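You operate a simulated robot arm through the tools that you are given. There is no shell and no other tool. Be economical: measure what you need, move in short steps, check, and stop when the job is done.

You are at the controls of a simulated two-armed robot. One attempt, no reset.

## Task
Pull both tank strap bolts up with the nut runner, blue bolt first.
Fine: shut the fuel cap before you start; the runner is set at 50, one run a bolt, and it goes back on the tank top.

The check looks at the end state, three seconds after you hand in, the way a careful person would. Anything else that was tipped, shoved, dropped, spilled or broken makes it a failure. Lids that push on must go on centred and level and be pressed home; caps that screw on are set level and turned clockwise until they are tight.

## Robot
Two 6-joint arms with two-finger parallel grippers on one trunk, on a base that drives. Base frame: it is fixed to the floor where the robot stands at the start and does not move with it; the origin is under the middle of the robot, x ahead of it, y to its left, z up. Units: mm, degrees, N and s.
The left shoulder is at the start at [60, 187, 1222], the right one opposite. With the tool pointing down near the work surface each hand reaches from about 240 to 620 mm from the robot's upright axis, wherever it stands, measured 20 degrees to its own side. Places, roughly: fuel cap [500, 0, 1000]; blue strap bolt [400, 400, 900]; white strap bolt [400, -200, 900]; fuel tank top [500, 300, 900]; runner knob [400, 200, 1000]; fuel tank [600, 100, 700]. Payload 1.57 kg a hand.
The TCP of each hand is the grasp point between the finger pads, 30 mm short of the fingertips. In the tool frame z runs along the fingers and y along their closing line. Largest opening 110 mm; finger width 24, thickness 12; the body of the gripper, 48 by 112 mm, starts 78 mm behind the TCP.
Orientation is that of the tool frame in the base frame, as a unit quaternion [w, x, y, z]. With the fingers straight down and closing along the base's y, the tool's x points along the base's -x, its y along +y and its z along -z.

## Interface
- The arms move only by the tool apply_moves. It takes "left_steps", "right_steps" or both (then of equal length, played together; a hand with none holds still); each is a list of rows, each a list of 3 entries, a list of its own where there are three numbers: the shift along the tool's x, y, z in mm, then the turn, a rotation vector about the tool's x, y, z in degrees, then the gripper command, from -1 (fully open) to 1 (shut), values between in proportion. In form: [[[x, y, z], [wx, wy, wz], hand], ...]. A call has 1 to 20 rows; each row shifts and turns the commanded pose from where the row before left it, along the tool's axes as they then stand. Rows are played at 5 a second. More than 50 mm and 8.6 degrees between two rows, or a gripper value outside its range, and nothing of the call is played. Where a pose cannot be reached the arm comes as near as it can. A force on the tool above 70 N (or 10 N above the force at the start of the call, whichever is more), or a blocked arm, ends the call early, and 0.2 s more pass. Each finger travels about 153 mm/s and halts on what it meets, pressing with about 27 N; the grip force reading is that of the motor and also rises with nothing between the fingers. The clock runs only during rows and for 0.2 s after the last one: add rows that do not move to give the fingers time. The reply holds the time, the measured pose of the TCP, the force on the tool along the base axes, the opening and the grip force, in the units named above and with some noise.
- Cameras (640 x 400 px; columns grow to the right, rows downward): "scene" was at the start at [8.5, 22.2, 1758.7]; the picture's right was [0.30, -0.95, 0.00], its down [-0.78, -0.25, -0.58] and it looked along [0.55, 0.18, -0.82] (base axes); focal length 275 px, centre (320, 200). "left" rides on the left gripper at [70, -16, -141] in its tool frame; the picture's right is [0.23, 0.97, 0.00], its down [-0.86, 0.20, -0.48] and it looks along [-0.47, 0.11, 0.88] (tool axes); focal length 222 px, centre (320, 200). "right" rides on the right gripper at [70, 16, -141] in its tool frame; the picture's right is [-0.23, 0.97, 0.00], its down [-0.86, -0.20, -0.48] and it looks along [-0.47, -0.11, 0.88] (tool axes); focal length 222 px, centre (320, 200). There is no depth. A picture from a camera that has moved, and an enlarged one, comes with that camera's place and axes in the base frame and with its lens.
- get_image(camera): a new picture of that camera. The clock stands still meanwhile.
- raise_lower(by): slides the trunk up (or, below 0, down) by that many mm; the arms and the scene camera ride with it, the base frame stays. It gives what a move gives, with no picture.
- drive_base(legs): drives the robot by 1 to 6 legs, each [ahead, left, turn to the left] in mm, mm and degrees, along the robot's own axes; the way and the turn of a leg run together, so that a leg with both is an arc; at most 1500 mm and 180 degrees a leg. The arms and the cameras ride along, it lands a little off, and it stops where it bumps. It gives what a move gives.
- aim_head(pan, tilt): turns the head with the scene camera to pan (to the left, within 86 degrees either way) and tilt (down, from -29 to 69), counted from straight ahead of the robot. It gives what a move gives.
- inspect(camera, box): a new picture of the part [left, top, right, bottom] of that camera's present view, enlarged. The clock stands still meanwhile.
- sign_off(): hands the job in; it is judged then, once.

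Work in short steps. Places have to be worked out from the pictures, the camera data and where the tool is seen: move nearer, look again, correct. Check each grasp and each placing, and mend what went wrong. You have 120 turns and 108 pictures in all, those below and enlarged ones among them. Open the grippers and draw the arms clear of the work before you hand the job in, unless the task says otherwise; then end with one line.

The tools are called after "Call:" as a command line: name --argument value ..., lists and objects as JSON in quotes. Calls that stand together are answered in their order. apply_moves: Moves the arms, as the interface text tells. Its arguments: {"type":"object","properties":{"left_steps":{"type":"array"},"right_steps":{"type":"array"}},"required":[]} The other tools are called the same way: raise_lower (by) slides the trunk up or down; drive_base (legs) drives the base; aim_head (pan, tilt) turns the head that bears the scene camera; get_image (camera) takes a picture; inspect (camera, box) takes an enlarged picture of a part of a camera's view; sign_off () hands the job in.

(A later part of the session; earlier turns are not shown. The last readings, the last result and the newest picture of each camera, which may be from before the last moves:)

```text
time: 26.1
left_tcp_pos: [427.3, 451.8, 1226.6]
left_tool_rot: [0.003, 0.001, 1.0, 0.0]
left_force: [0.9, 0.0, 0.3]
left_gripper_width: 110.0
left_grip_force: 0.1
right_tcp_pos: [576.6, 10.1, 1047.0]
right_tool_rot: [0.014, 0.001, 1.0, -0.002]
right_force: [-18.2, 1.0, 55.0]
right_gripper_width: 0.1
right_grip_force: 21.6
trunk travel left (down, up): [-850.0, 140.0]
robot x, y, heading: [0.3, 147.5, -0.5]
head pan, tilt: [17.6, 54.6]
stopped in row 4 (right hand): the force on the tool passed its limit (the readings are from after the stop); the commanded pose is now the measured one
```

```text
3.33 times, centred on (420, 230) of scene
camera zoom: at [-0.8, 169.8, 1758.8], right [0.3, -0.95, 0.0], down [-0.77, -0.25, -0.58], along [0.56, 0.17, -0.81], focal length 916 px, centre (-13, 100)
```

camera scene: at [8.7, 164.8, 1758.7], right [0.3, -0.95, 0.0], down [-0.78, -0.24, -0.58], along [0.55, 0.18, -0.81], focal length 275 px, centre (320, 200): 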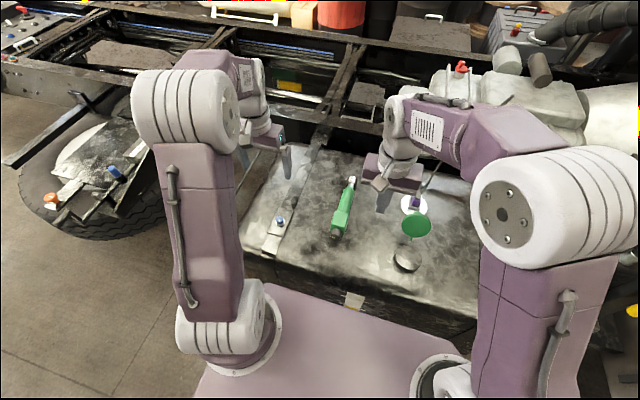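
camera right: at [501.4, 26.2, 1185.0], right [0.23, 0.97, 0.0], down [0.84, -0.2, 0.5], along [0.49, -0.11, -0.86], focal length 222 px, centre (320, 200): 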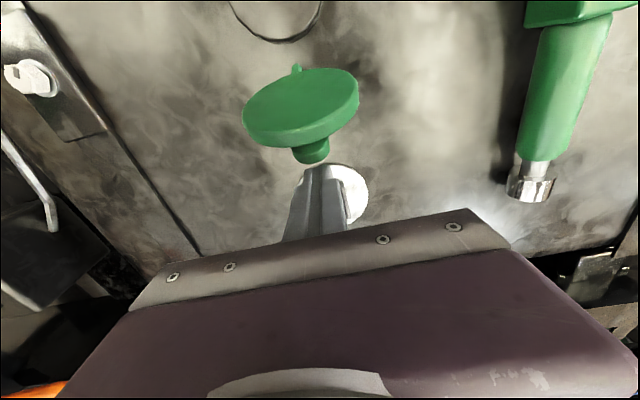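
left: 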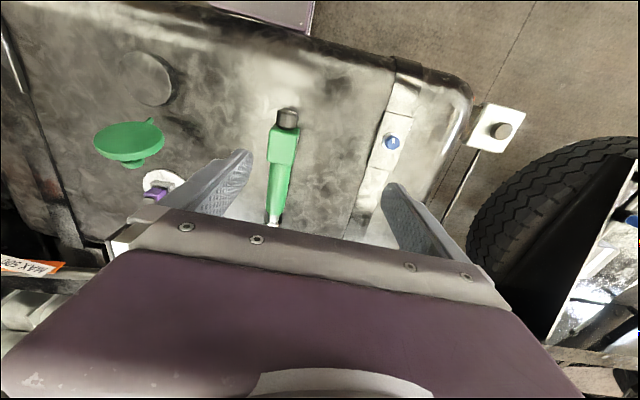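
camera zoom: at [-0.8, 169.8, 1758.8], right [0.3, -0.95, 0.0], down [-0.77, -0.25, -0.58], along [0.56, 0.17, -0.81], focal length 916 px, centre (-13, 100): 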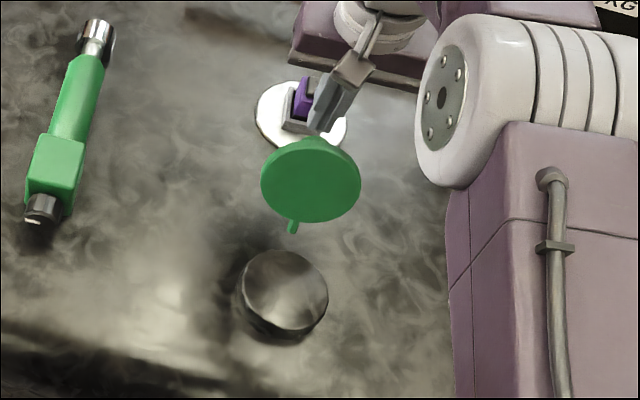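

I judge the fingertip pressed on the stub, whose end reaches to x≈569, against the hinge stop. Better: straddle and grip the stub itself from above. I rise, open and move over x≈562.

Call:
apply_moves --right_steps '[[[0, 0, -40], [0, 0, 0], 1], [[12, 0, -20], [0, 0, 0], -0.3], [[0, 0, 0], [0, 0, 0], -0.3], [[0, 0, 0], [0, 0, 0], -0.3]]'

Call:
get_image --camera "right"

Call:
inspect --camera "scene" --box '[360, 170, 480, 290]'

```text
time: 27.1
left_tcp_pos: [436.0, 449.2, 1223.5]
left_tool_rot: [-0.001, 0.002, 1.0, 0.0]
left_force: [0.4, -1.1, -0.1]
left_gripper_width: 110.2
left_grip_force: 0.0
right_tcp_pos: [571.8, 9.3, 1097.4]
right_tool_rot: [0.01, 0.001, 1.0, -0.002]
right_force: [-0.3, 0.1, -0.6]
right_gripper_width: 71.7
right_grip_force: 0.1
trunk travel left (down, up): [-850.0, 140.0]
robot x, y, heading: [2.7, 147.2, -0.2]
head pan, tilt: [17.6, 54.6]
```

```text
69 pictures are left
camera right: at [498.5, 25.0, 1236.4], right [0.23, 0.97, 0.0], down [0.84, -0.2, 0.5], along [0.48, -0.11, -0.87], focal length 222 px, centre (320, 200)
```

right: 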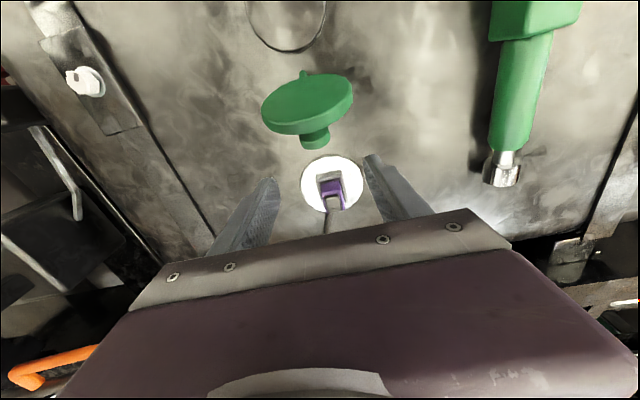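

```text
3.33 times, centred on (420, 230) of scene
camera zoom: at [10.4, 168.3, 1758.6], right [0.3, -0.95, 0.0], down [-0.78, -0.24, -0.58], along [0.55, 0.17, -0.82], focal length 916 px, centre (-13, 100)
```

zoom: 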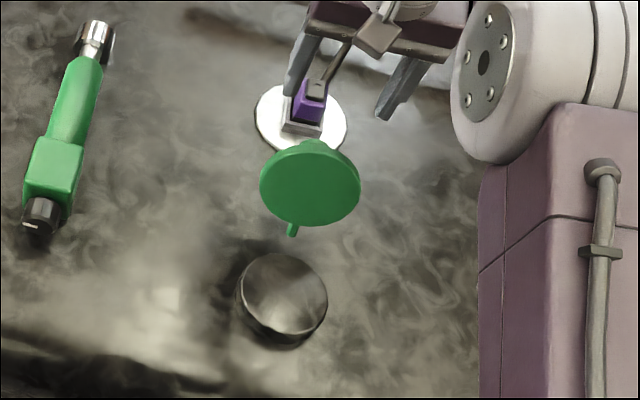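

Stub end now judged at (558, 8, 985), between the open fingers in y. I move to x≈562 and lower so the fingers straddle it.

Call:
apply_moves --right_steps '[[[8, 0, 35], [0, 0, 0], -0.3], [[0, 0, 30], [0, 0, 0], -0.3], [[0, 0, 15], [0, 0, 0], -0.3], [[0, 0, 0], [0, 0, 0], -0.3]]'

Call:
get_image --camera "right"

Call:
inspect --camera "scene" --box '[360, 170, 480, 290]'

```text
time: 28.1
left_tcp_pos: [434.3, 450.2, 1223.2]
left_tool_rot: [0.001, 0.001, 1.0, 0.0]
left_force: [0.0, 0.2, -0.3]
left_gripper_width: 110.1
left_grip_force: 0.0
right_tcp_pos: [560.7, 9.7, 1018.1]
right_tool_rot: [0.01, 0.001, 1.0, -0.002]
right_force: [0.6, 0.1, 0.4]
right_gripper_width: 71.5
right_grip_force: 0.0
trunk travel left (down, up): [-850.0, 140.0]
robot x, y, heading: [-0.5, 144.6, 0.1]
head pan, tilt: [17.6, 54.6]
```

```text
67 pictures are left
camera right: at [487.5, 25.2, 1155.9], right [0.23, 0.97, 0.0], down [0.84, -0.2, 0.5], along [0.49, -0.11, -0.87], focal length 222 px, centre (320, 200)
```

right: 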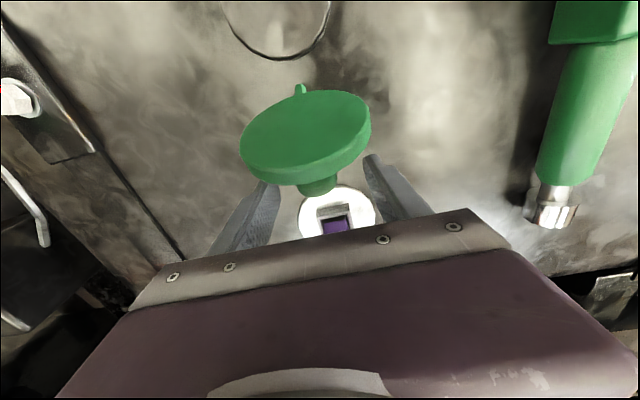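

```text
3.33 times, centred on (420, 230) of scene
camera zoom: at [8.6, 168.5, 1758.7], right [0.3, -0.95, 0.0], down [-0.78, -0.24, -0.58], along [0.55, 0.17, -0.82], focal length 916 px, centre (-13, 100)
```

zoom: 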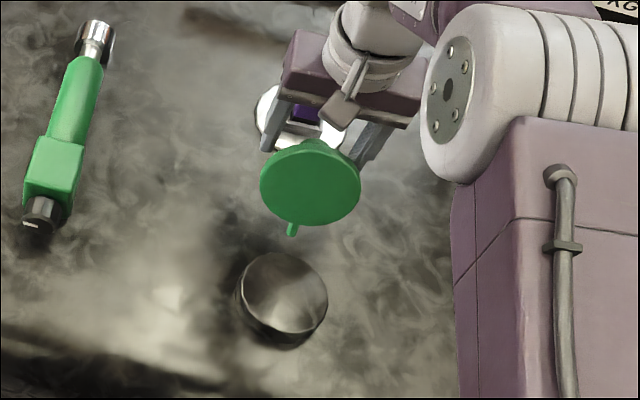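

The stub is centred between the fingers and the tips are level with it. I go 14 mm lower and close.

Call:
apply_moves --right_steps '[[[0, 0, 14], [0, 0, 0], -0.3], [[0, 0, 0], [0, 0, 0], 0.4], [[0, 0, 0], [0, 0, 0], 1], [[0, 0, 0], [0, 0, 0], 1], [[0, 0, 0], [0, 0, 0], 1]]'

Call:
get_image --camera "right"

```text
time: 29.3
left_tcp_pos: [434.6, 448.2, 1225.0]
left_tool_rot: [0.0, 0.002, 1.0, 0.0]
left_force: [-0.3, 0.0, 0.5]
left_gripper_width: 109.9
left_grip_force: 0.1
right_tcp_pos: [560.7, 7.7, 1003.0]
right_tool_rot: [0.011, 0.001, 1.0, -0.001]
right_force: [-0.5, -2.0, -1.4]
right_gripper_width: 30.5
right_grip_force: 40.2
trunk travel left (down, up): [-850.0, 140.0]
robot x, y, heading: [3.4, 147.4, -0.3]
head pan, tilt: [17.6, 54.6]
```

```text
65 pictures are left
camera right: at [488.4, 23.7, 1142.7], right [0.23, 0.97, 0.0], down [0.84, -0.2, 0.5], along [0.48, -0.11, -0.87], focal length 222 px, centre (320, 200)
```

right: 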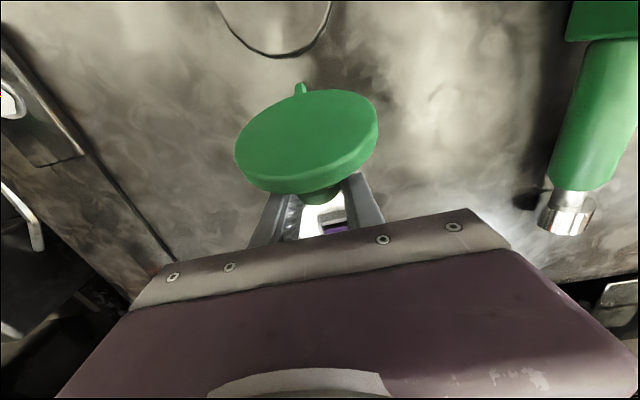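

The stub is held (30.5 mm). I swing it along an arc about the hinge (≈(490, 945), radius ≈78) in small steps, checking forces.

Call:
apply_moves --right_steps '[[[7, 0, -11], [0, 0, 0], 1], [[9, 0, -10], [0, 0, 0], 1], [[10.5, 0, -8], [0, 0, 0], 1], [[12, 0, -6], [0, 0, 0], 1], [[0, 0, 0], [0, 0, 0], 1]]'

Call:
get_image --camera "right"

Call:
inspect --camera "scene" --box '[360, 170, 480, 290]'

```text
time: 30.5
left_tcp_pos: [438.1, 449.2, 1224.5]
left_tool_rot: [-0.002, 0.003, 1.0, 0.0]
left_force: [-0.3, 0.1, 0.3]
left_gripper_width: 110.0
left_grip_force: 0.1
right_tcp_pos: [525.7, 6.7, 1038.4]
right_tool_rot: [0.011, 0.001, 1.0, 0.0]
right_force: [5.4, -1.0, -15.4]
right_gripper_width: 30.6
right_grip_force: 39.7
trunk travel left (down, up): [-850.0, 140.0]
robot x, y, heading: [2.4, 145.1, -0.1]
head pan, tilt: [17.6, 54.6]
```

```text
64 pictures are left
camera right: at [452.3, 23.1, 1176.9], right [0.23, 0.97, 0.0], down [0.84, -0.2, 0.5], along [0.48, -0.11, -0.87], focal length 222 px, centre (320, 200)
```

right: 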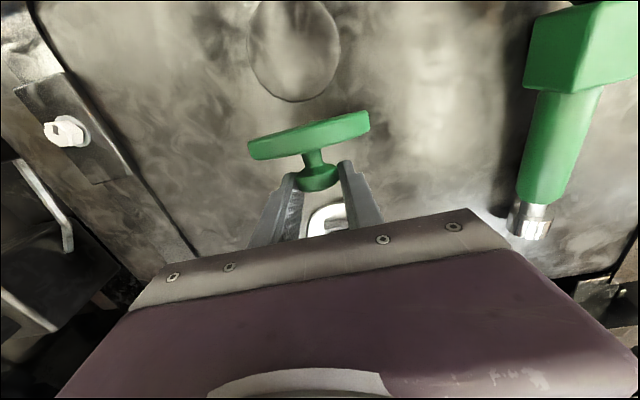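

```text
3.33 times, centred on (420, 230) of scene
camera zoom: at [13.0, 167.3, 1758.7], right [0.3, -0.95, 0.0], down [-0.78, -0.24, -0.58], along [0.55, 0.17, -0.82], focal length 916 px, centre (-13, 100)
```

zoom: 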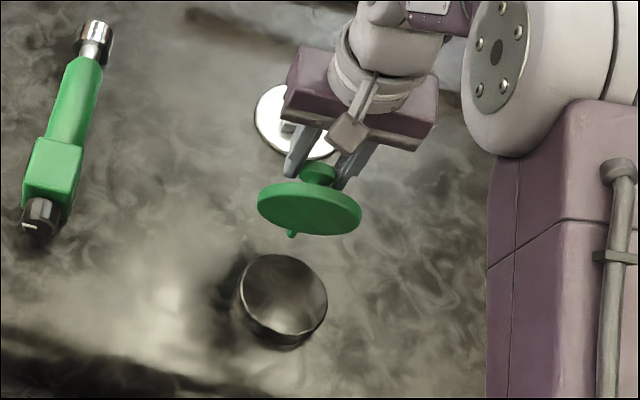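

The cap swings with the hand; a mild −15 N in z says my arc runs slightly high. I continue with a flatter arc.

Call:
apply_moves --right_steps '[[[13, 0, 0], [0, 0, 0], 1], [[13, 0, 1], [0, 0, 0], 1], [[13.5, 0, 2], [0, 0, 0], 1], [[13, 0, 4], [0, 0, 0], 1], [[0, 0, 0], [0, 0, 0], 1]]'

Call:
get_image --camera "right"

Call:
inspect --camera "scene" --box '[360, 170, 480, 290]'

```text
time: 31.7
left_tcp_pos: [433.0, 447.6, 1226.1]
left_tool_rot: [0.001, 0.001, 1.0, 0.001]
left_force: [-0.4, -0.2, 0.2]
left_gripper_width: 109.9
left_grip_force: 0.1
right_tcp_pos: [468.0, 6.5, 1031.3]
right_tool_rot: [0.012, 0.001, 1.0, -0.001]
right_force: [9.7, -16.0, 25.9]
right_gripper_width: 31.3
right_grip_force: 40.5
trunk travel left (down, up): [-850.0, 140.0]
robot x, y, heading: [2.6, 146.4, -0.2]
head pan, tilt: [17.6, 54.6]
```

```text
62 pictures are left
camera right: at [394.9, 22.2, 1170.9], right [0.23, 0.97, 0.0], down [0.84, -0.2, 0.5], along [0.49, -0.11, -0.87], focal length 222 px, centre (320, 200)
```

right: 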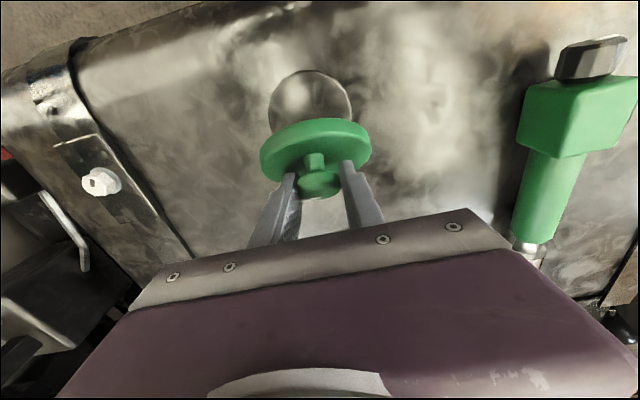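

```text
3.33 times, centred on (420, 230) of scene
camera zoom: at [6.9, 164.7, 1758.7], right [0.3, -0.95, 0.0], down [-0.78, -0.24, -0.58], along [0.55, 0.18, -0.81], focal length 916 px, centre (-13, 100)
```

zoom: 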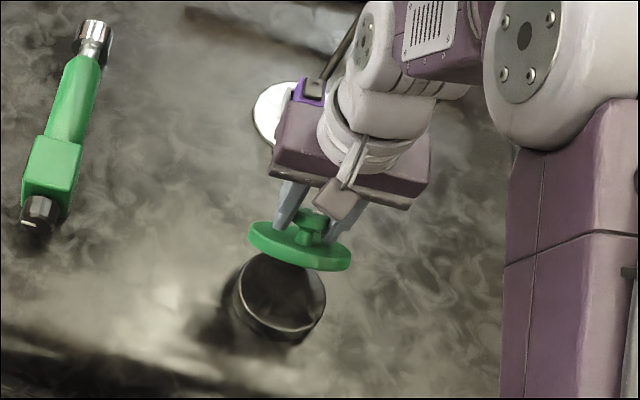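

The cap is now about 45° from shut, over the open filler. I continue down the arc.

Call:
apply_moves --right_steps '[[[12, 0, 2], [0, 0, 0], 1], [[12, 0, 6], [0, 0, 0], 1], [[10, 0, 8], [0, 0, 0], 1], [[0, 0, 0], [0, 0, 0], 1]]'

Call:
get_image --camera "right"

Call:
inspect --camera "scene" --box '[360, 170, 480, 290]'

```text
time: 32.7
left_tcp_pos: [435.5, 445.1, 1225.1]
left_tool_rot: [0.0, 0.002, 1.0, 0.002]
left_force: [0.6, 0.5, -0.2]
left_gripper_width: 110.1
left_grip_force: 0.1
right_tcp_pos: [435.1, 6.3, 1012.6]
right_tool_rot: [0.01, 0.001, 1.0, 0.001]
right_force: [7.9, -20.3, 6.3]
right_gripper_width: 31.0
right_grip_force: 39.6
trunk travel left (down, up): [-850.0, 140.0]
robot x, y, heading: [-0.0, 144.5, -0.2]
head pan, tilt: [17.6, 54.6]
```

```text
60 pictures are left
camera right: at [362.9, 21.6, 1152.5], right [0.23, 0.97, 0.0], down [0.85, -0.2, 0.49], along [0.48, -0.11, -0.87], focal length 222 px, centre (320, 200)
```

right: 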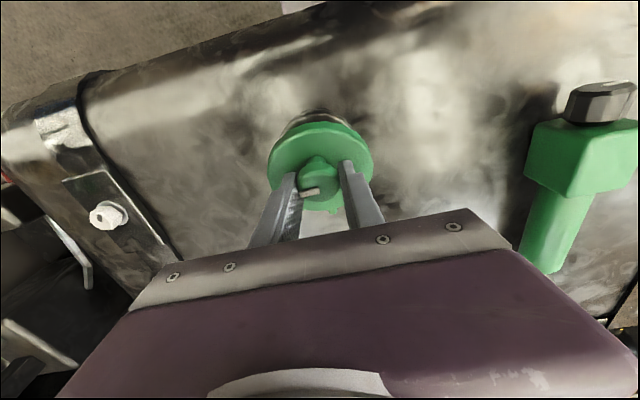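

```text
3.33 times, centred on (420, 230) of scene
camera zoom: at [9.6, 162.5, 1758.6], right [0.3, -0.95, 0.0], down [-0.78, -0.24, -0.58], along [0.55, 0.18, -0.81], focal length 916 px, centre (-13, 100)
```

zoom: 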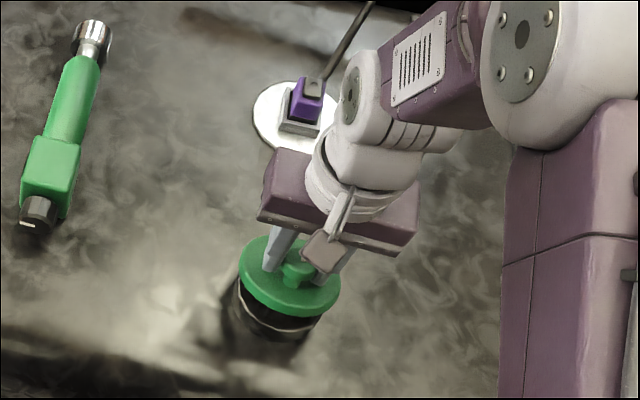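

Nearly shut; I also notice a white mark on the cap's knob. I follow the arc the last bit down.

Call:
apply_moves --right_steps '[[[6, 1, 7], [0, 0, 0], 1], [[3, 1, 8], [0, 0, 0], 1], [[0, 0, 5], [0, 0, 0], 1], [[0, 0, 0], [0, 0, 0], 1]]'

Call:
get_image --camera "right"

Call:
inspect --camera "scene" --box '[380, 210, 460, 290]'

```text
time: 33.7
left_tcp_pos: [431.7, 445.5, 1227.1]
left_tool_rot: [0.002, 0.002, 1.0, 0.003]
left_force: [0.5, -0.1, -0.1]
left_gripper_width: 109.8
left_grip_force: 0.2
right_tcp_pos: [421.3, 5.3, 995.4]
right_tool_rot: [0.01, 0.002, 1.0, 0.001]
right_force: [-11.1, -32.6, 15.6]
right_gripper_width: 30.7
right_grip_force: 39.6
trunk travel left (down, up): [-850.0, 140.0]
robot x, y, heading: [0.2, 146.9, -0.6]
head pan, tilt: [17.6, 54.6]
```

```text
58 pictures are left
camera right: at [348.7, 21.3, 1134.0], right [0.23, 0.97, 0.01], down [0.84, -0.2, 0.49], along [0.48, -0.11, -0.87], focal length 222 px, centre (320, 200)
```

right: 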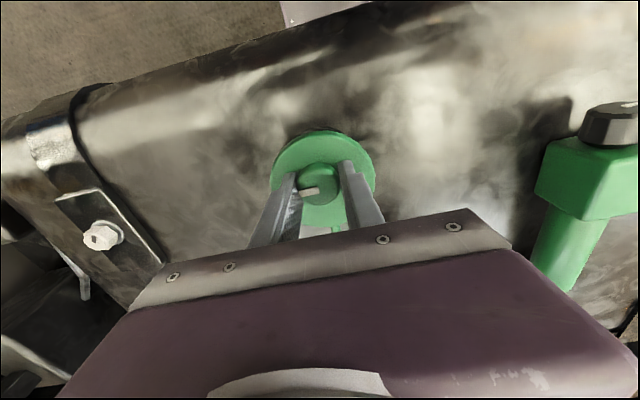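

```text
5.00 times, centred on (420, 250) of scene
camera zoom: at [2.6, 159.3, 1758.8], right [0.3, -0.95, 0.0], down [-0.78, -0.24, -0.58], along [0.56, 0.18, -0.81], focal length 1374 px, centre (-180, -50)
```

zoom: 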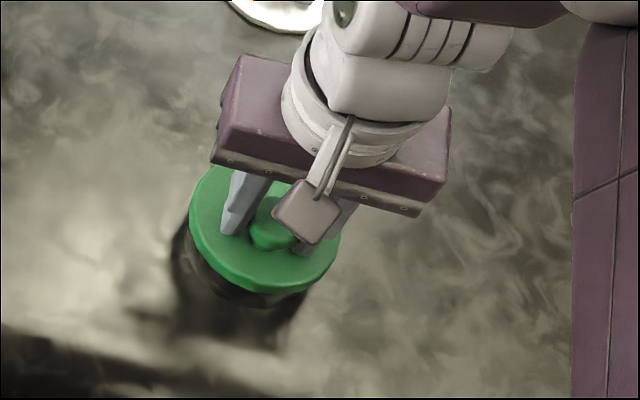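

Side force is building in −y, so I release, which lets the cap settle, and rise to look.

Call:
apply_moves --right_steps '[[[0, 0, 0], [0, 0, 0], 0.2], [[0, 0, -10], [0, 0, 0], -0.3], [[0, 0, -40], [0, 0, 0], -0.3], [[0, 0, -40], [0, 0, 0], -0.3], [[0, 0, 0], [0, 0, 0], -0.3]]'

Call:
get_image --camera "right"

Call:
inspect --camera "right" --box '[240, 100, 400, 220]'

Call:
inspect --camera "scene" --box '[380, 210, 460, 290]'

```text
time: 34.9
left_tcp_pos: [434.2, 448.7, 1225.0]
left_tool_rot: [-0.001, 0.001, 1.0, 0.001]
left_force: [0.9, -0.2, -0.1]
left_gripper_width: 109.9
left_grip_force: 0.0
right_tcp_pos: [424.3, 10.4, 1084.2]
right_tool_rot: [0.011, 0.001, 1.0, -0.002]
right_force: [-0.1, 0.6, -0.3]
right_gripper_width: 71.4
right_grip_force: 0.1
trunk travel left (down, up): [-850.0, 140.0]
robot x, y, heading: [0.2, 147.0, -0.2]
head pan, tilt: [17.6, 54.6]
```

```text
56 pictures are left
camera right: at [351.7, 26.1, 1223.6], right [0.23, 0.97, 0.0], down [0.84, -0.2, 0.5], along [0.49, -0.11, -0.87], focal length 222 px, centre (320, 200)
```

right: 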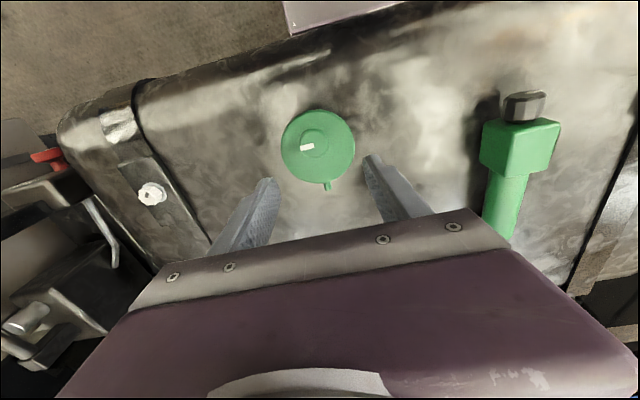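

```text
3.33 times, centred on (320, 160) of right
camera zoom: at [351.7, 26.1, 1223.6], right [0.23, 0.97, 0.0], down [0.84, -0.2, 0.5], along [0.49, -0.11, -0.87], focal length 740 px, centre (320, 333)
```

zoom: 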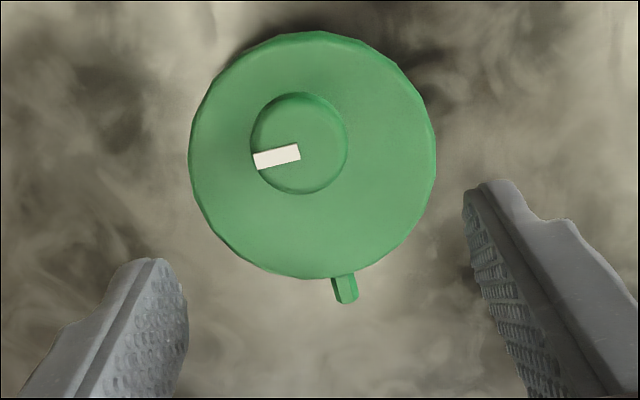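

```text
5.00 times, centred on (420, 250) of scene
camera zoom: at [9.0, 167.2, 1758.7], right [0.3, -0.95, 0.0], down [-0.78, -0.24, -0.58], along [0.55, 0.17, -0.82], focal length 1374 px, centre (-180, -50)
```

zoom: 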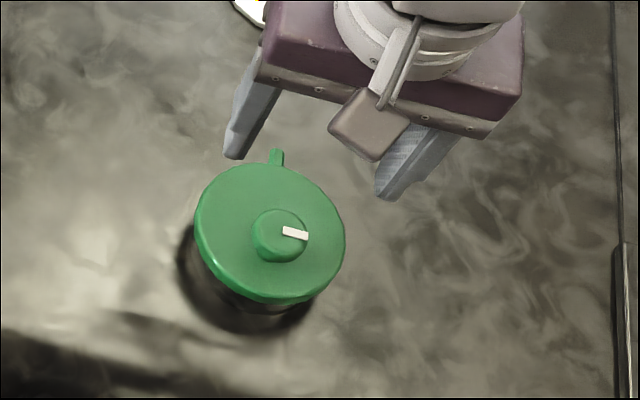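

The cap is down, with its knob at about (418, 3, 975). I close the fingers and press down on the knob's centre to seat it.

Call:
apply_moves --right_steps '[[[6, -6, 10], [0, -1.2, 0], 1], [[0, 0, 25], [0, 0, 0], 1], [[0, 0, 20], [0, 0, 0], 1], [[0, 0, 8], [0, 0, 0], 1], [[0, 0, 6], [0, 0, 0], 1], [[0, 0, 6], [0, 0, 0], 1], [[0, 0, 6], [0, 0, 0], 1], [[0, 0, 6], [0, 0, 0], 1], [[0, 0, 6], [0, 0, 0], 1], [[0, 0, 6], [0, 0, 0], 1]]'

Call:
get_image --camera "right"

```text
time: 36.4
left_tcp_pos: [426.8, 450.2, 1227.3]
left_tool_rot: [0.004, 0.002, 1.0, 0.0]
left_force: [0.9, 0.6, -0.4]
left_gripper_width: 109.9
left_grip_force: 0.1
right_tcp_pos: [420.7, 4.5, 1018.7]
right_tool_rot: [0.03, 0.001, 1.0, -0.003]
right_force: [-15.9, -8.2, 62.6]
right_gripper_width: 0.0
right_grip_force: 21.3
trunk travel left (down, up): [-850.0, 140.0]
robot x, y, heading: [1.2, 147.9, -0.2]
head pan, tilt: [17.6, 54.6]
stopped in row 7 (right hand): the force on the tool passed its limit (the readings are from after the stop); the commanded pose is now the measured one
```

```text
53 pictures are left
camera right: at [341.6, 22.1, 1154.8], right [0.23, 0.97, 0.01], down [0.82, -0.2, 0.53], along [0.52, -0.11, -0.85], focal length 222 px, centre (320, 200)
```

right: 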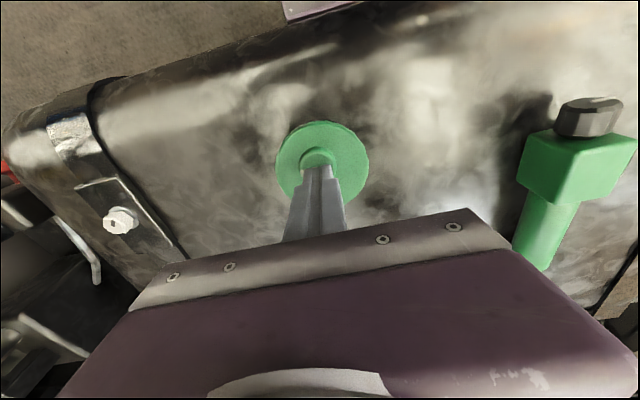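

The cap is pressed home (stopped at ~65 N). The marked knob could be a turn-to-tighten one, so I grip it and try turning it gently clockwise.

Call:
apply_moves --right_steps '[[[0, 0, -30], [0, 3.4, 0], -0.3], [[-1, 0, 0], [0, 0, 0], -0.3], [[0, 0, 25], [0, 0, 0], -0.3], [[0, 0, 18], [0, 0, 0], -0.3], [[0, 0, 0], [0, 0, 0], 0.4], [[0, 0, 0], [0, 0, 0], 1], [[0, 0, 0], [0, 0, 0], 1]]'

Call:
inspect --camera "right" --box '[240, 100, 400, 220]'

```text
time: 38.0
left_tcp_pos: [435.3, 449.2, 1223.6]
left_tool_rot: [-0.001, 0.002, 1.0, 0.001]
left_force: [0.0, 0.2, 0.0]
left_gripper_width: 110.0
left_grip_force: 0.1
right_tcp_pos: [426.7, 6.7, 997.5]
right_tool_rot: [-0.003, 0.001, 1.0, -0.001]
right_force: [5.4, -1.5, -3.6]
right_gripper_width: 31.0
right_grip_force: 39.5
trunk travel left (down, up): [-850.0, 140.0]
robot x, y, heading: [-1.6, 147.7, -0.2]
head pan, tilt: [17.6, 54.6]
```

```text
3.33 times, centred on (320, 160) of right
camera zoom: at [357.1, 21.4, 1138.5], right [0.23, 0.97, 0.0], down [0.86, -0.2, 0.47], along [0.46, -0.11, -0.88], focal length 740 px, centre (320, 333)
```

zoom: 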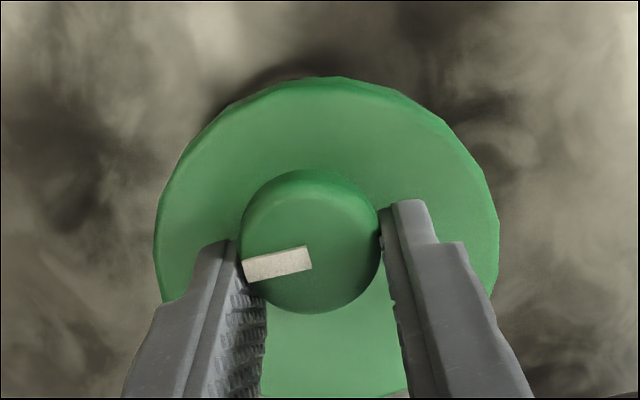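

The fingers hold the knob slightly off-centre (about 7 mm too far ahead). I re-centre, grip, and turn 24° clockwise.

Call:
apply_moves --right_steps '[[[0, 0, 0], [0, 0, 0], 0.2], [[7, -2, 0], [0, 0, 0], 0.2], [[0, 0, 0], [0, 0, 0], 1], [[0, 0, 0], [0, 0, 0], 1], [[0, 0, 0], [0, 0, 0], 1], [[0, 0, 0], [0, 0, 8], 1], [[0, 0, 0], [0, 0, 8], 1], [[0, 0, 0], [0, 0, 8], 1], [[0, 0, 0], [0, 0, 0], 1]]'

Call:
inspect --camera "right" --box '[240, 100, 400, 220]'

```text
time: 40.0
left_tcp_pos: [435.4, 450.9, 1223.8]
left_tool_rot: [0.0, 0.002, 1.0, 0.0]
left_force: [0.4, -0.1, -0.6]
left_gripper_width: 110.2
left_grip_force: 0.0
right_tcp_pos: [417.8, 3.9, 1000.3]
right_tool_rot: [-0.002, 0.211, 0.978, -0.001]
right_force: [1.8, 5.5, 0.0]
right_gripper_width: 30.7
right_grip_force: 39.3
trunk travel left (down, up): [-850.0, 140.0]
robot x, y, heading: [-0.9, 148.2, -0.3]
head pan, tilt: [17.6, 54.6]
```

```text
3.33 times, centred on (320, 160) of right
camera zoom: at [361.9, 47.8, 1140.5], right [0.61, 0.79, 0.0], down [0.7, -0.53, 0.48], along [0.38, -0.29, -0.88], focal length 740 px, centre (320, 333)
```

zoom: 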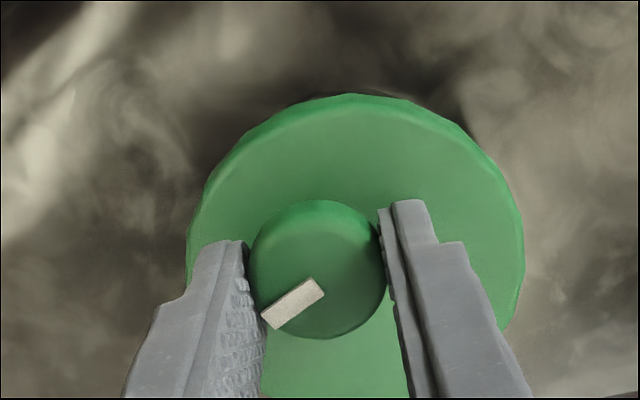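

In the hand's view the mark turned back by the same angle, so the knob is fixed and the fingers slipped round it. This is a hinged push-down cap. I release, rise and verify it.

Call:
apply_moves --right_steps '[[[0, 0, 0], [0, 0, 0], -0.2], [[0, 0, 0], [0, 0, -8], -0.3], [[0, 0, -40], [0, 0, -8], -0.3], [[0, 0, -45], [0, 0, -8], -0.3], [[0, 0, -45], [0, 0, 0], -0.3], [[0, -30, -35], [0, 0, 0], -0.3], [[0, -45, 0], [0, 0, 0], -0.3], [[0, -45, 0], [0, 0, 0], -0.3], [[0, 0, 0], [0, 0, 0], -0.3]]'

Call:
get_image --camera "scene"

Call:
inspect --camera "scene" --box '[310, 160, 450, 290]'

```text
time: 42.0
left_tcp_pos: [434.6, 451.5, 1224.7]
left_tool_rot: [-0.001, 0.002, 1.0, 0.0]
left_force: [0.4, 0.4, 1.0]
left_gripper_width: 109.9
left_grip_force: 0.0
right_tcp_pos: [421.1, -115.4, 1162.8]
right_tool_rot: [-0.002, 0.0, 1.0, -0.002]
right_force: [0.7, -0.1, 0.1]
right_gripper_width: 71.4
right_grip_force: 0.0
trunk travel left (down, up): [-850.0, 140.0]
robot x, y, heading: [-0.9, 146.8, -0.1]
head pan, tilt: [17.6, 54.6]
```

```text
50 pictures are left
camera scene: at [8.3, 169.2, 1758.6], right [0.3, -0.95, 0.0], down [-0.78, -0.24, -0.58], along [0.55, 0.17, -0.82], focal length 275 px, centre (320, 200)
```

scene: 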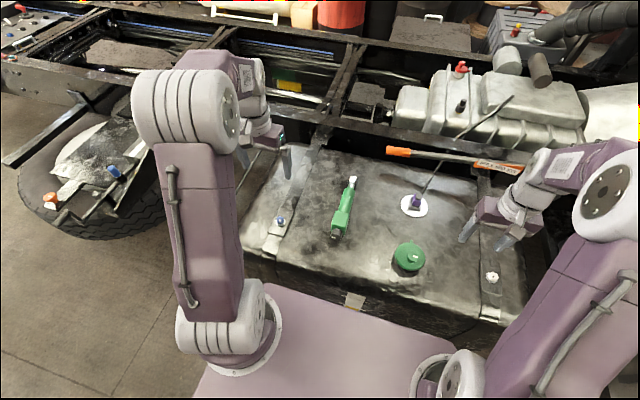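

```text
3.08 times, centred on (380, 225) of scene
camera zoom: at [8.3, 169.2, 1758.6], right [0.3, -0.95, 0.0], down [-0.78, -0.24, -0.58], along [0.55, 0.17, -0.82], focal length 846 px, centre (135, 123)
```

zoom: 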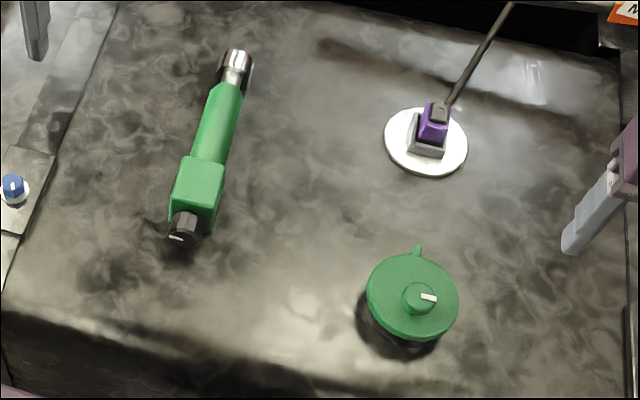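

The cap is shut and level. Next I read the runner's knob face, which points at the robot: I bring the left hand over and pitch it so its camera looks at the knob end.

Call:
apply_moves --left_steps '[[[12, -46, 10], [0, 0, 0], -1], [[12, -46, 10], [0, 0, 0], -1], [[12, -46, 10], [0, 0, 0], -1], [[12, -46, 10], [0, 0, 0], -1], [[8, 0, 20], [0, -8, 0], -1], [[8, 0, 20], [0, -8, 0], -1], [[8, 0, 15], [0, -8, 0], -1], [[8, 0, 15], [0, -8, 0], -1], [[8, 0, 10], [0, -8, 0], -1], [[0, 0, 0], [0, 0, 0], -1]]'

Call:
get_image --camera "left"

```text
time: 44.1
left_tcp_pos: [374.3, 294.1, 1128.1]
left_tool_rot: [0.2, -0.008, 0.978, 0.064]
left_force: [-0.6, -0.2, -0.4]
left_gripper_width: 110.2
left_grip_force: 0.1
left hand out of reach, approached as far as the arm can: row 7, 8, 9
right_tcp_pos: [420.9, -116.8, 1162.3]
right_tool_rot: [-0.002, 0.001, 1.0, -0.001]
right_force: [-0.4, 0.3, -0.1]
right_gripper_width: 71.6
right_grip_force: 0.1
trunk travel left (down, up): [-850.0, 140.0]
robot x, y, heading: [-0.5, 142.2, -0.3]
head pan, tilt: [17.6, 54.6]
```

```text
48 pictures are left
camera left: at [255.0, 261.0, 1226.3], right [-0.25, 0.97, 0.03], down [0.59, 0.13, 0.79], along [0.77, 0.22, -0.61], focal length 222 px, centre (320, 200)
```

left: 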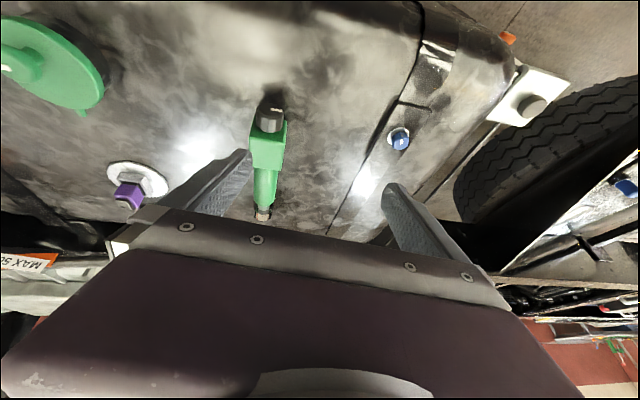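

Call:
inspect --camera "left" --box '[240, 80, 310, 150]'

```text
5.71 times, centred on (275, 115) of left
camera zoom: at [255.0, 261.0, 1226.3], right [-0.25, 0.97, 0.03], down [0.59, 0.13, 0.79], along [0.77, 0.22, -0.61], focal length 1269 px, centre (577, 686)
```

zoom: 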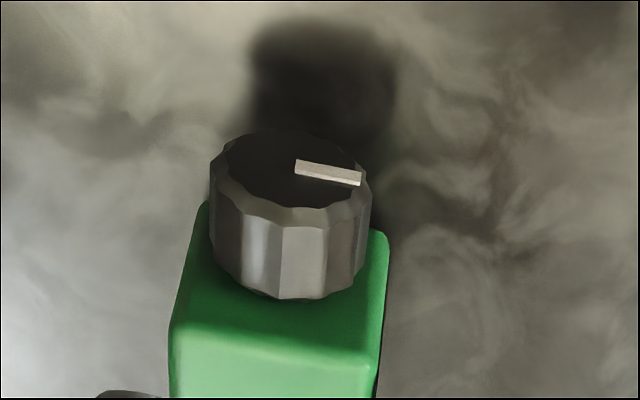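

The knob's pointer is plain and points to +y; no scale is visible here, but the housing's +y side has some panel. I roll the left hand to look at that side from the left.

Call:
apply_moves --left_steps '[[[0, 25, 0], [0, 7.7, 0], -1], [[0, 25, 0], [0, 7.7, 0], -1], [[0, 25, 15], [0, 7.7, 0], -1], [[0, 0, 20], [8, 0, 0], -1], [[0, 0, 20], [8, 0, 0], -1], [[0, 10, 20], [8, 0, 0], -1], [[0, 10, 10], [8, 0, 0], -1], [[0, 10, 0], [8, 0, 0], -1], [[0, 0, 0], [8, 0, 0], -1], [[0, 0, 0], [0, 0, 0], -1]]'

Call:
get_image --camera "left"

```text
time: 46.4
left_tcp_pos: [370.4, 394.3, 1046.4]
left_tool_rot: [0.008, -0.02, 0.936, -0.35]
left_force: [-0.3, -0.6, -0.7]
left_gripper_width: 110.0
left_grip_force: 0.1
right_tcp_pos: [420.7, -115.8, 1161.8]
right_tool_rot: [-0.003, 0.001, 1.0, -0.001]
right_force: [-0.4, -0.1, 0.6]
right_gripper_width: 71.5
right_grip_force: 0.0
trunk travel left (down, up): [-850.0, 140.0]
robot x, y, heading: [2.8, 146.1, -0.4]
head pan, tilt: [17.6, 54.6]
```

```text
46 pictures are left
camera left: at [297.5, 473.2, 1162.5], right [-0.26, 0.72, -0.64], down [0.83, 0.5, 0.23], along [0.49, -0.47, -0.73], focal length 222 px, centre (320, 200)
```

left: 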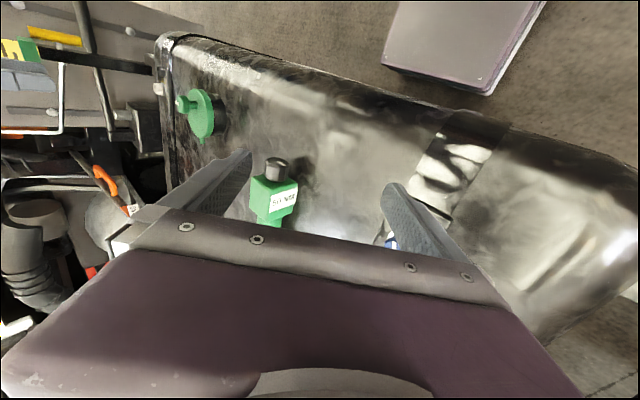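

A label is visible on the housing's left side; I enlarge it.

Call:
inspect --camera "left" --box '[245, 145, 315, 230]'

```text
4.71 times, centred on (280, 188) of left
camera zoom: at [297.5, 473.2, 1162.5], right [-0.26, 0.72, -0.64], down [0.83, 0.5, 0.23], along [0.49, -0.47, -0.73], focal length 1045 px, centre (508, 259)
```

zoom: 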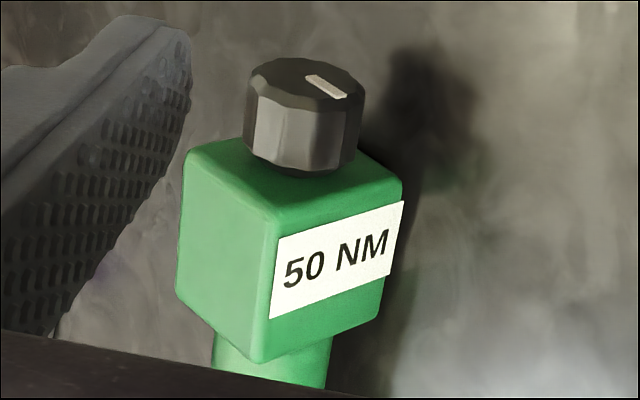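

The label reads 50 NM, so the setting is right; the knob itself is most likely the run control. Plan: the left hand grips the runner with its tool yawed 180°, turns back and pitches forward, so the socket ends up down and the knob up. First I right the hand and test the half turn in free air.

Call:
apply_moves --left_steps '[[[0, 0, -30], [-8, 0, 0], -1], [[0, 0, -30], [-8, 0, 0], -1], [[-15, 0, -30], [-8, 0, 0], -1], [[-20, 0, -30], [-8, 0, 0], -1], [[-20, -10, -10], [-8, 0, 0], -1], [[-20, -10, 0], [0, 0, 0], -1], [[0, 0, 0], [0, 0, 8.4], -1], [[0, 0, 0], [0, 0, 8.4], -1], [[0, 0, 0], [0, 0, 8.4], -1], [[0, 0, 0], [0, 0, 8.4], -1], [[0, 0, 0], [0, 0, 8.4], -1], [[0, 0, 0], [0, 0, 8.4], -1], [[0, 0, 0], [0, 0, 8.4], -1], [[0, 0, 0], [0, 0, 8.4], -1], [[0, 0, 0], [0, 0, 8.4], -1], [[0, 0, 0], [0, 0, 8.4], -1], [[0, 0, 0], [0, 0, 0], -1]]'

```text
time: 50.0
left_tcp_pos: [443.3, 438.4, 1160.6]
left_tool_rot: [0.007, 0.654, 0.757, -0.005]
left_force: [0.0, 0.4, 0.2]
left_gripper_width: 110.2
left_grip_force: 0.2
right_tcp_pos: [421.5, -116.9, 1163.0]
right_tool_rot: [-0.003, 0.001, 1.0, -0.001]
right_force: [0.4, -0.1, 0.0]
right_gripper_width: 71.5
right_grip_force: 0.1
trunk travel left (down, up): [-850.0, 140.0]
robot x, y, heading: [-1.9, 144.4, -0.1]
head pan, tilt: [17.6, 54.6]
```

The first ~82° went fine. I continue to 180°.

Call:
apply_moves --left_steps '[[[0, 0, 0], [0, 0, 8.2], -1], [[0, 0, 0], [0, 0, 8.2], -1], [[0, 0, 0], [0, 0, 8.2], -1], [[0, 0, 0], [0, 0, 8.2], -1], [[0, 0, 0], [0, 0, 8.2], -1], [[0, 0, 0], [0, 0, 8.2], -1], [[0, 0, 0], [0, 0, 8.2], -1], [[0, 0, 0], [0, 0, 8.2], -1], [[0, 0, 0], [0, 0, 8.2], -1], [[0, 0, 0], [0, 0, 8.2], -1], [[0, 0, 0], [0, 0, 8.2], -1], [[0, 0, 0], [0, 0, 8.1], -1], [[0, 0, 0], [0, 0, 0], -1]]'

Call:
get_image --camera "left"

```text
time: 52.8
left_tcp_pos: [444.8, 332.9, 1151.0]
left_tool_rot: [-0.026, 0.999, 0.022, 0.003]
left_force: [1.4, 0.5, -0.4]
left_gripper_width: 110.0
left_grip_force: 0.0
left hand out of reach, approached as far as the arm can: row 10, 11, 12
right_tcp_pos: [421.0, -115.1, 1162.9]
right_tool_rot: [-0.003, 0.0, 1.0, -0.001]
right_force: [-0.1, 0.2, 0.3]
right_gripper_width: 71.7
right_grip_force: 0.1
trunk travel left (down, up): [-850.0, 140.0]
robot x, y, heading: [1.3, 145.6, -0.3]
head pan, tilt: [17.6, 54.6]
```

```text
44 pictures are left
camera left: at [513.4, 346.3, 1291.9], right [0.27, -0.96, -0.05], down [-0.85, -0.26, 0.46], along [-0.46, -0.08, -0.89], focal length 222 px, centre (320, 200)
```

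left: 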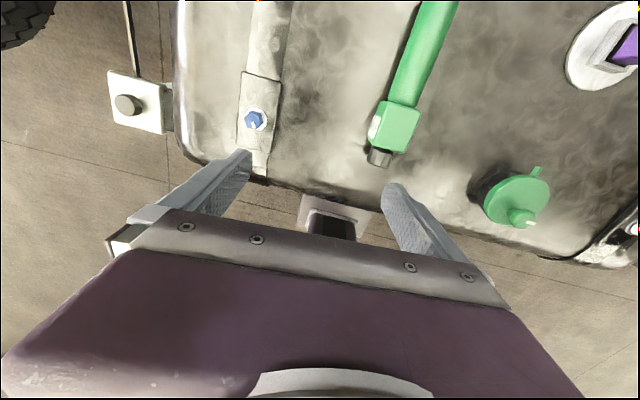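

The wrist's limit sits right near 180°, but moving right gives more room. I move over the handle at about (530, 244), still high, and look.

Call:
apply_moves --left_steps '[[[28, 30, 15], [0, 0, 0], -1], [[28, 30, 15], [0, 0, 0], -1], [[28, 29, 15], [0, 0, 0], -1], [[0, 0, 15], [0, 0, 0], -1], [[0, 0, 0], [0, 0, 0], -1]]'

Call:
get_image --camera "left"

Call:
get_image --camera "scene"

```text
time: 54.0
left_tcp_pos: [533.5, 248.2, 1088.6]
left_tool_rot: [-0.012, 1.0, 0.015, 0.0]
left_force: [0.8, -1.1, 0.3]
left_gripper_width: 110.0
left_grip_force: 0.0
right_tcp_pos: [420.8, -115.4, 1162.1]
right_tool_rot: [-0.003, 0.001, 1.0, 0.0]
right_force: [-0.5, -0.8, 0.6]
right_gripper_width: 71.5
right_grip_force: 0.1
trunk travel left (down, up): [-850.0, 140.0]
robot x, y, heading: [1.7, 146.3, -0.0]
head pan, tilt: [17.6, 54.6]
```

```text
43 pictures are left
camera left: at [602.1, 262.9, 1230.0], right [0.26, -0.97, -0.02], down [-0.85, -0.24, 0.47], along [-0.46, -0.1, -0.88], focal length 222 px, centre (320, 200)
```

left: 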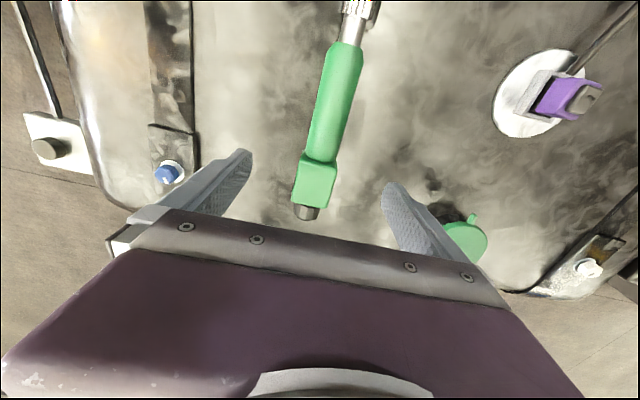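

```text
42 pictures are left
camera scene: at [8.3, 168.8, 1758.7], right [0.3, -0.95, 0.0], down [-0.78, -0.24, -0.58], along [0.55, 0.17, -0.82], focal length 275 px, centre (320, 200)
```

scene: 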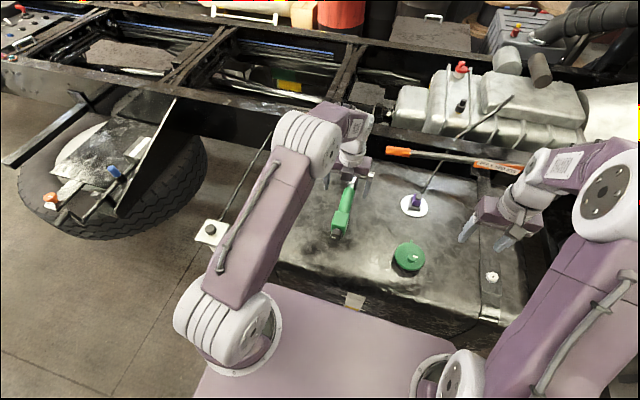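

The runner lies at y≈248: housing x 450–513, handle 513–640, socket to ~690. I lower around the handle at x≈535 with the tips kept just above the tank.

Call:
apply_moves --left_steps '[[[2, 0, 40], [0, 0, 0], -1], [[0, 0, 40], [0, 0, 0], -1], [[0, 0, 35], [0, 0, 0], -1], [[0, 0, 15], [0, 0, 0], -1], [[0, 0, 5], [0, 0, 0], -1], [[0, 0, 0], [0, 0, 0], -1]]'

Call:
get_image --camera "left"

```text
time: 55.4
left_tcp_pos: [534.5, 250.3, 953.0]
left_tool_rot: [-0.012, 1.0, 0.015, 0.001]
left_force: [-0.5, -0.9, 0.1]
left_gripper_width: 110.0
left_grip_force: 0.0
right_tcp_pos: [419.4, -116.1, 1162.6]
right_tool_rot: [-0.003, 0.0, 1.0, -0.001]
right_force: [0.7, -0.7, 0.4]
right_gripper_width: 71.5
right_grip_force: 0.0
trunk travel left (down, up): [-850.0, 140.0]
robot x, y, heading: [1.1, 147.2, -0.3]
head pan, tilt: [17.6, 54.6]
```

```text
41 pictures are left
camera left: at [603.2, 265.1, 1094.4], right [0.26, -0.97, -0.02], down [-0.85, -0.24, 0.47], along [-0.46, -0.1, -0.88], focal length 222 px, centre (320, 200)
```

left: 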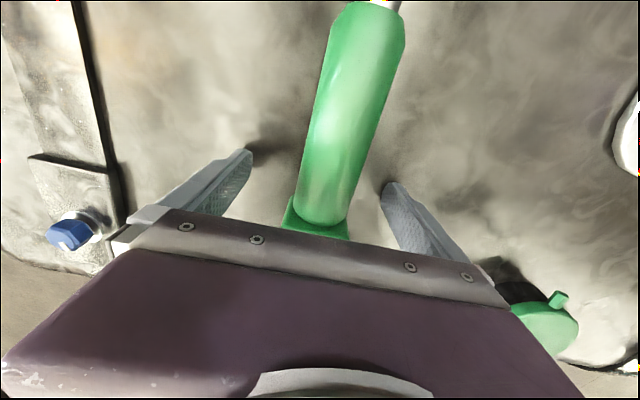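

The fingers straddle the handle just ahead of the housing. I close.

Call:
apply_moves --left_steps '[[[0, 0, 3], [0, 0, 0], 0], [[0, 0, 0], [0, 0, 0], 0.6], [[0, 0, 0], [0, 0, 0], 1], [[0, 0, 0], [0, 0, 0], 1], [[0, 0, 0], [0, 0, 0], 1]]'

Call:
inspect --camera "scene" --box '[300, 150, 400, 250]'

```text
time: 56.5
left_tcp_pos: [534.1, 249.3, 951.1]
left_tool_rot: [-0.012, 1.0, 0.014, 0.002]
left_force: [3.8, -4.0, 7.7]
left_gripper_width: 41.5
left_grip_force: 27.0
right_tcp_pos: [420.3, -117.4, 1163.5]
right_tool_rot: [-0.002, 0.001, 1.0, 0.0]
right_force: [0.0, -0.6, -0.2]
right_gripper_width: 71.5
right_grip_force: 0.1
trunk travel left (down, up): [-850.0, 140.0]
robot x, y, heading: [2.4, 145.7, -0.3]
head pan, tilt: [17.6, 54.6]
```

```text
4.00 times, centred on (350, 200) of scene
camera zoom: at [8.0, 166.9, 1758.7], right [0.3, -0.95, 0.0], down [-0.78, -0.24, -0.58], along [0.55, 0.17, -0.81], focal length 1099 px, centre (200, 200)
```

zoom: 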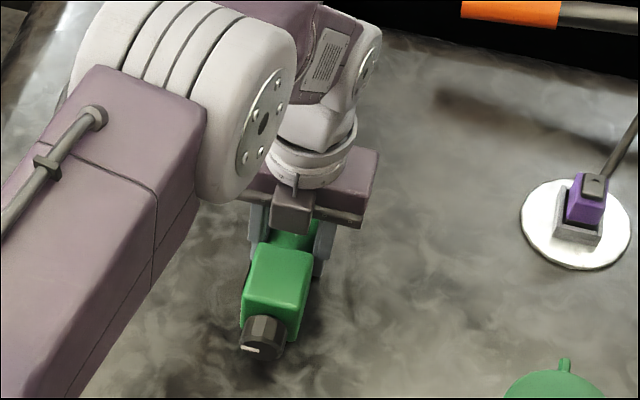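

The grip is firm (41.5 mm, 27 N). I lift straight up and check that it stays level.

Call:
apply_moves --left_steps '[[[0, 0, -15], [0, 0, 0], 1], [[-10, 0, -35], [0, 0, 0], 1], [[-10, 0, -40], [0, 0, 0], 1], [[-10, 0, -40], [0, 0, 0], 1], [[-10, 0, -40], [0, 0, 0], 1], [[0, 0, 0], [0, 0, 0], 1]]'

Call:
get_image --camera "scene"

```text
time: 58.0
left_tcp_pos: [494.6, 245.8, 1117.7]
left_tool_rot: [-0.012, 1.0, 0.015, -0.001]
left_force: [0.4, -0.2, -8.0]
left_gripper_width: 41.4
left_grip_force: 26.9
right_tcp_pos: [422.0, -115.9, 1161.5]
right_tool_rot: [-0.003, 0.001, 1.0, 0.0]
right_force: [-0.8, 0.2, -1.1]
right_gripper_width: 71.4
right_grip_force: 0.1
trunk travel left (down, up): [-850.0, 140.0]
robot x, y, heading: [0.2, 148.1, 0.0]
head pan, tilt: [17.6, 54.6]
```

```text
39 pictures are left
camera scene: at [10.6, 168.6, 1758.6], right [0.3, -0.95, 0.0], down [-0.78, -0.24, -0.58], along [0.55, 0.17, -0.82], focal length 275 px, centre (320, 200)
```

scene: 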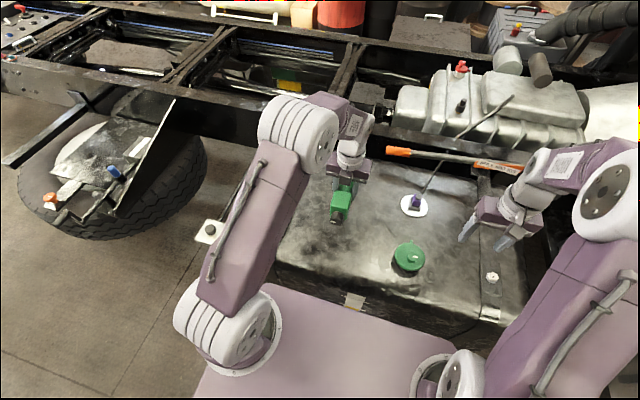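

The runner hangs level, weighing about 8 N. Now I turn the hand back 180° (counterclockwise) so that the socket points to the robot.

Call:
apply_moves --left_steps '[[[0, 0, -15], [0, 0, -8.4], 1], [[0, 0, -15], [0, 0, -8.4], 1], [[0, 0, -15], [0, 0, -8.4], 1], [[0, 0, 0], [0, 0, -8.4], 1], [[0, 0, 0], [0, 0, -8.4], 1], [[0, 0, 0], [0, 0, -8.4], 1], [[0, 0, 0], [0, 0, -8.4], 1], [[0, 0, 0], [0, 0, -8.4], 1], [[0, 0, 0], [0, 0, -8.4], 1], [[0, 0, 0], [0, 0, -8.4], 1], [[0, 0, 0], [0, 0, -8.4], 1], [[0, 0, 0], [0, 0, -8.4], 1], [[0, 0, 0], [0, 0, -8.4], 1], [[0, 0, 0], [0, 0, -8.4], 1], [[0, 0, 0], [0, 0, -8.4], 1], [[0, 0, 0], [0, 0, -8.4], 1], [[0, 0, 0], [0, 0, -8.4], 1], [[0, 0, 0], [0, 0, -8.4], 1], [[0, 0, 0], [0, 0, -8.4], 1], [[0, 0, 0], [0, 0, -8.4], 1]]'

```text
time: 62.1
left_tcp_pos: [496.0, 244.4, 1165.1]
left_tool_rot: [-0.002, 0.089, 0.996, 0.013]
left_force: [-0.3, 0.0, -9.6]
left_gripper_width: 41.0
left_grip_force: 26.9
right_tcp_pos: [422.1, -116.7, 1162.1]
right_tool_rot: [-0.003, 0.002, 1.0, -0.001]
right_force: [0.6, -0.3, 0.4]
right_gripper_width: 71.4
right_grip_force: 0.1
trunk travel left (down, up): [-850.0, 140.0]
robot x, y, heading: [-2.0, 144.0, -0.1]
head pan, tilt: [17.6, 54.6]
```

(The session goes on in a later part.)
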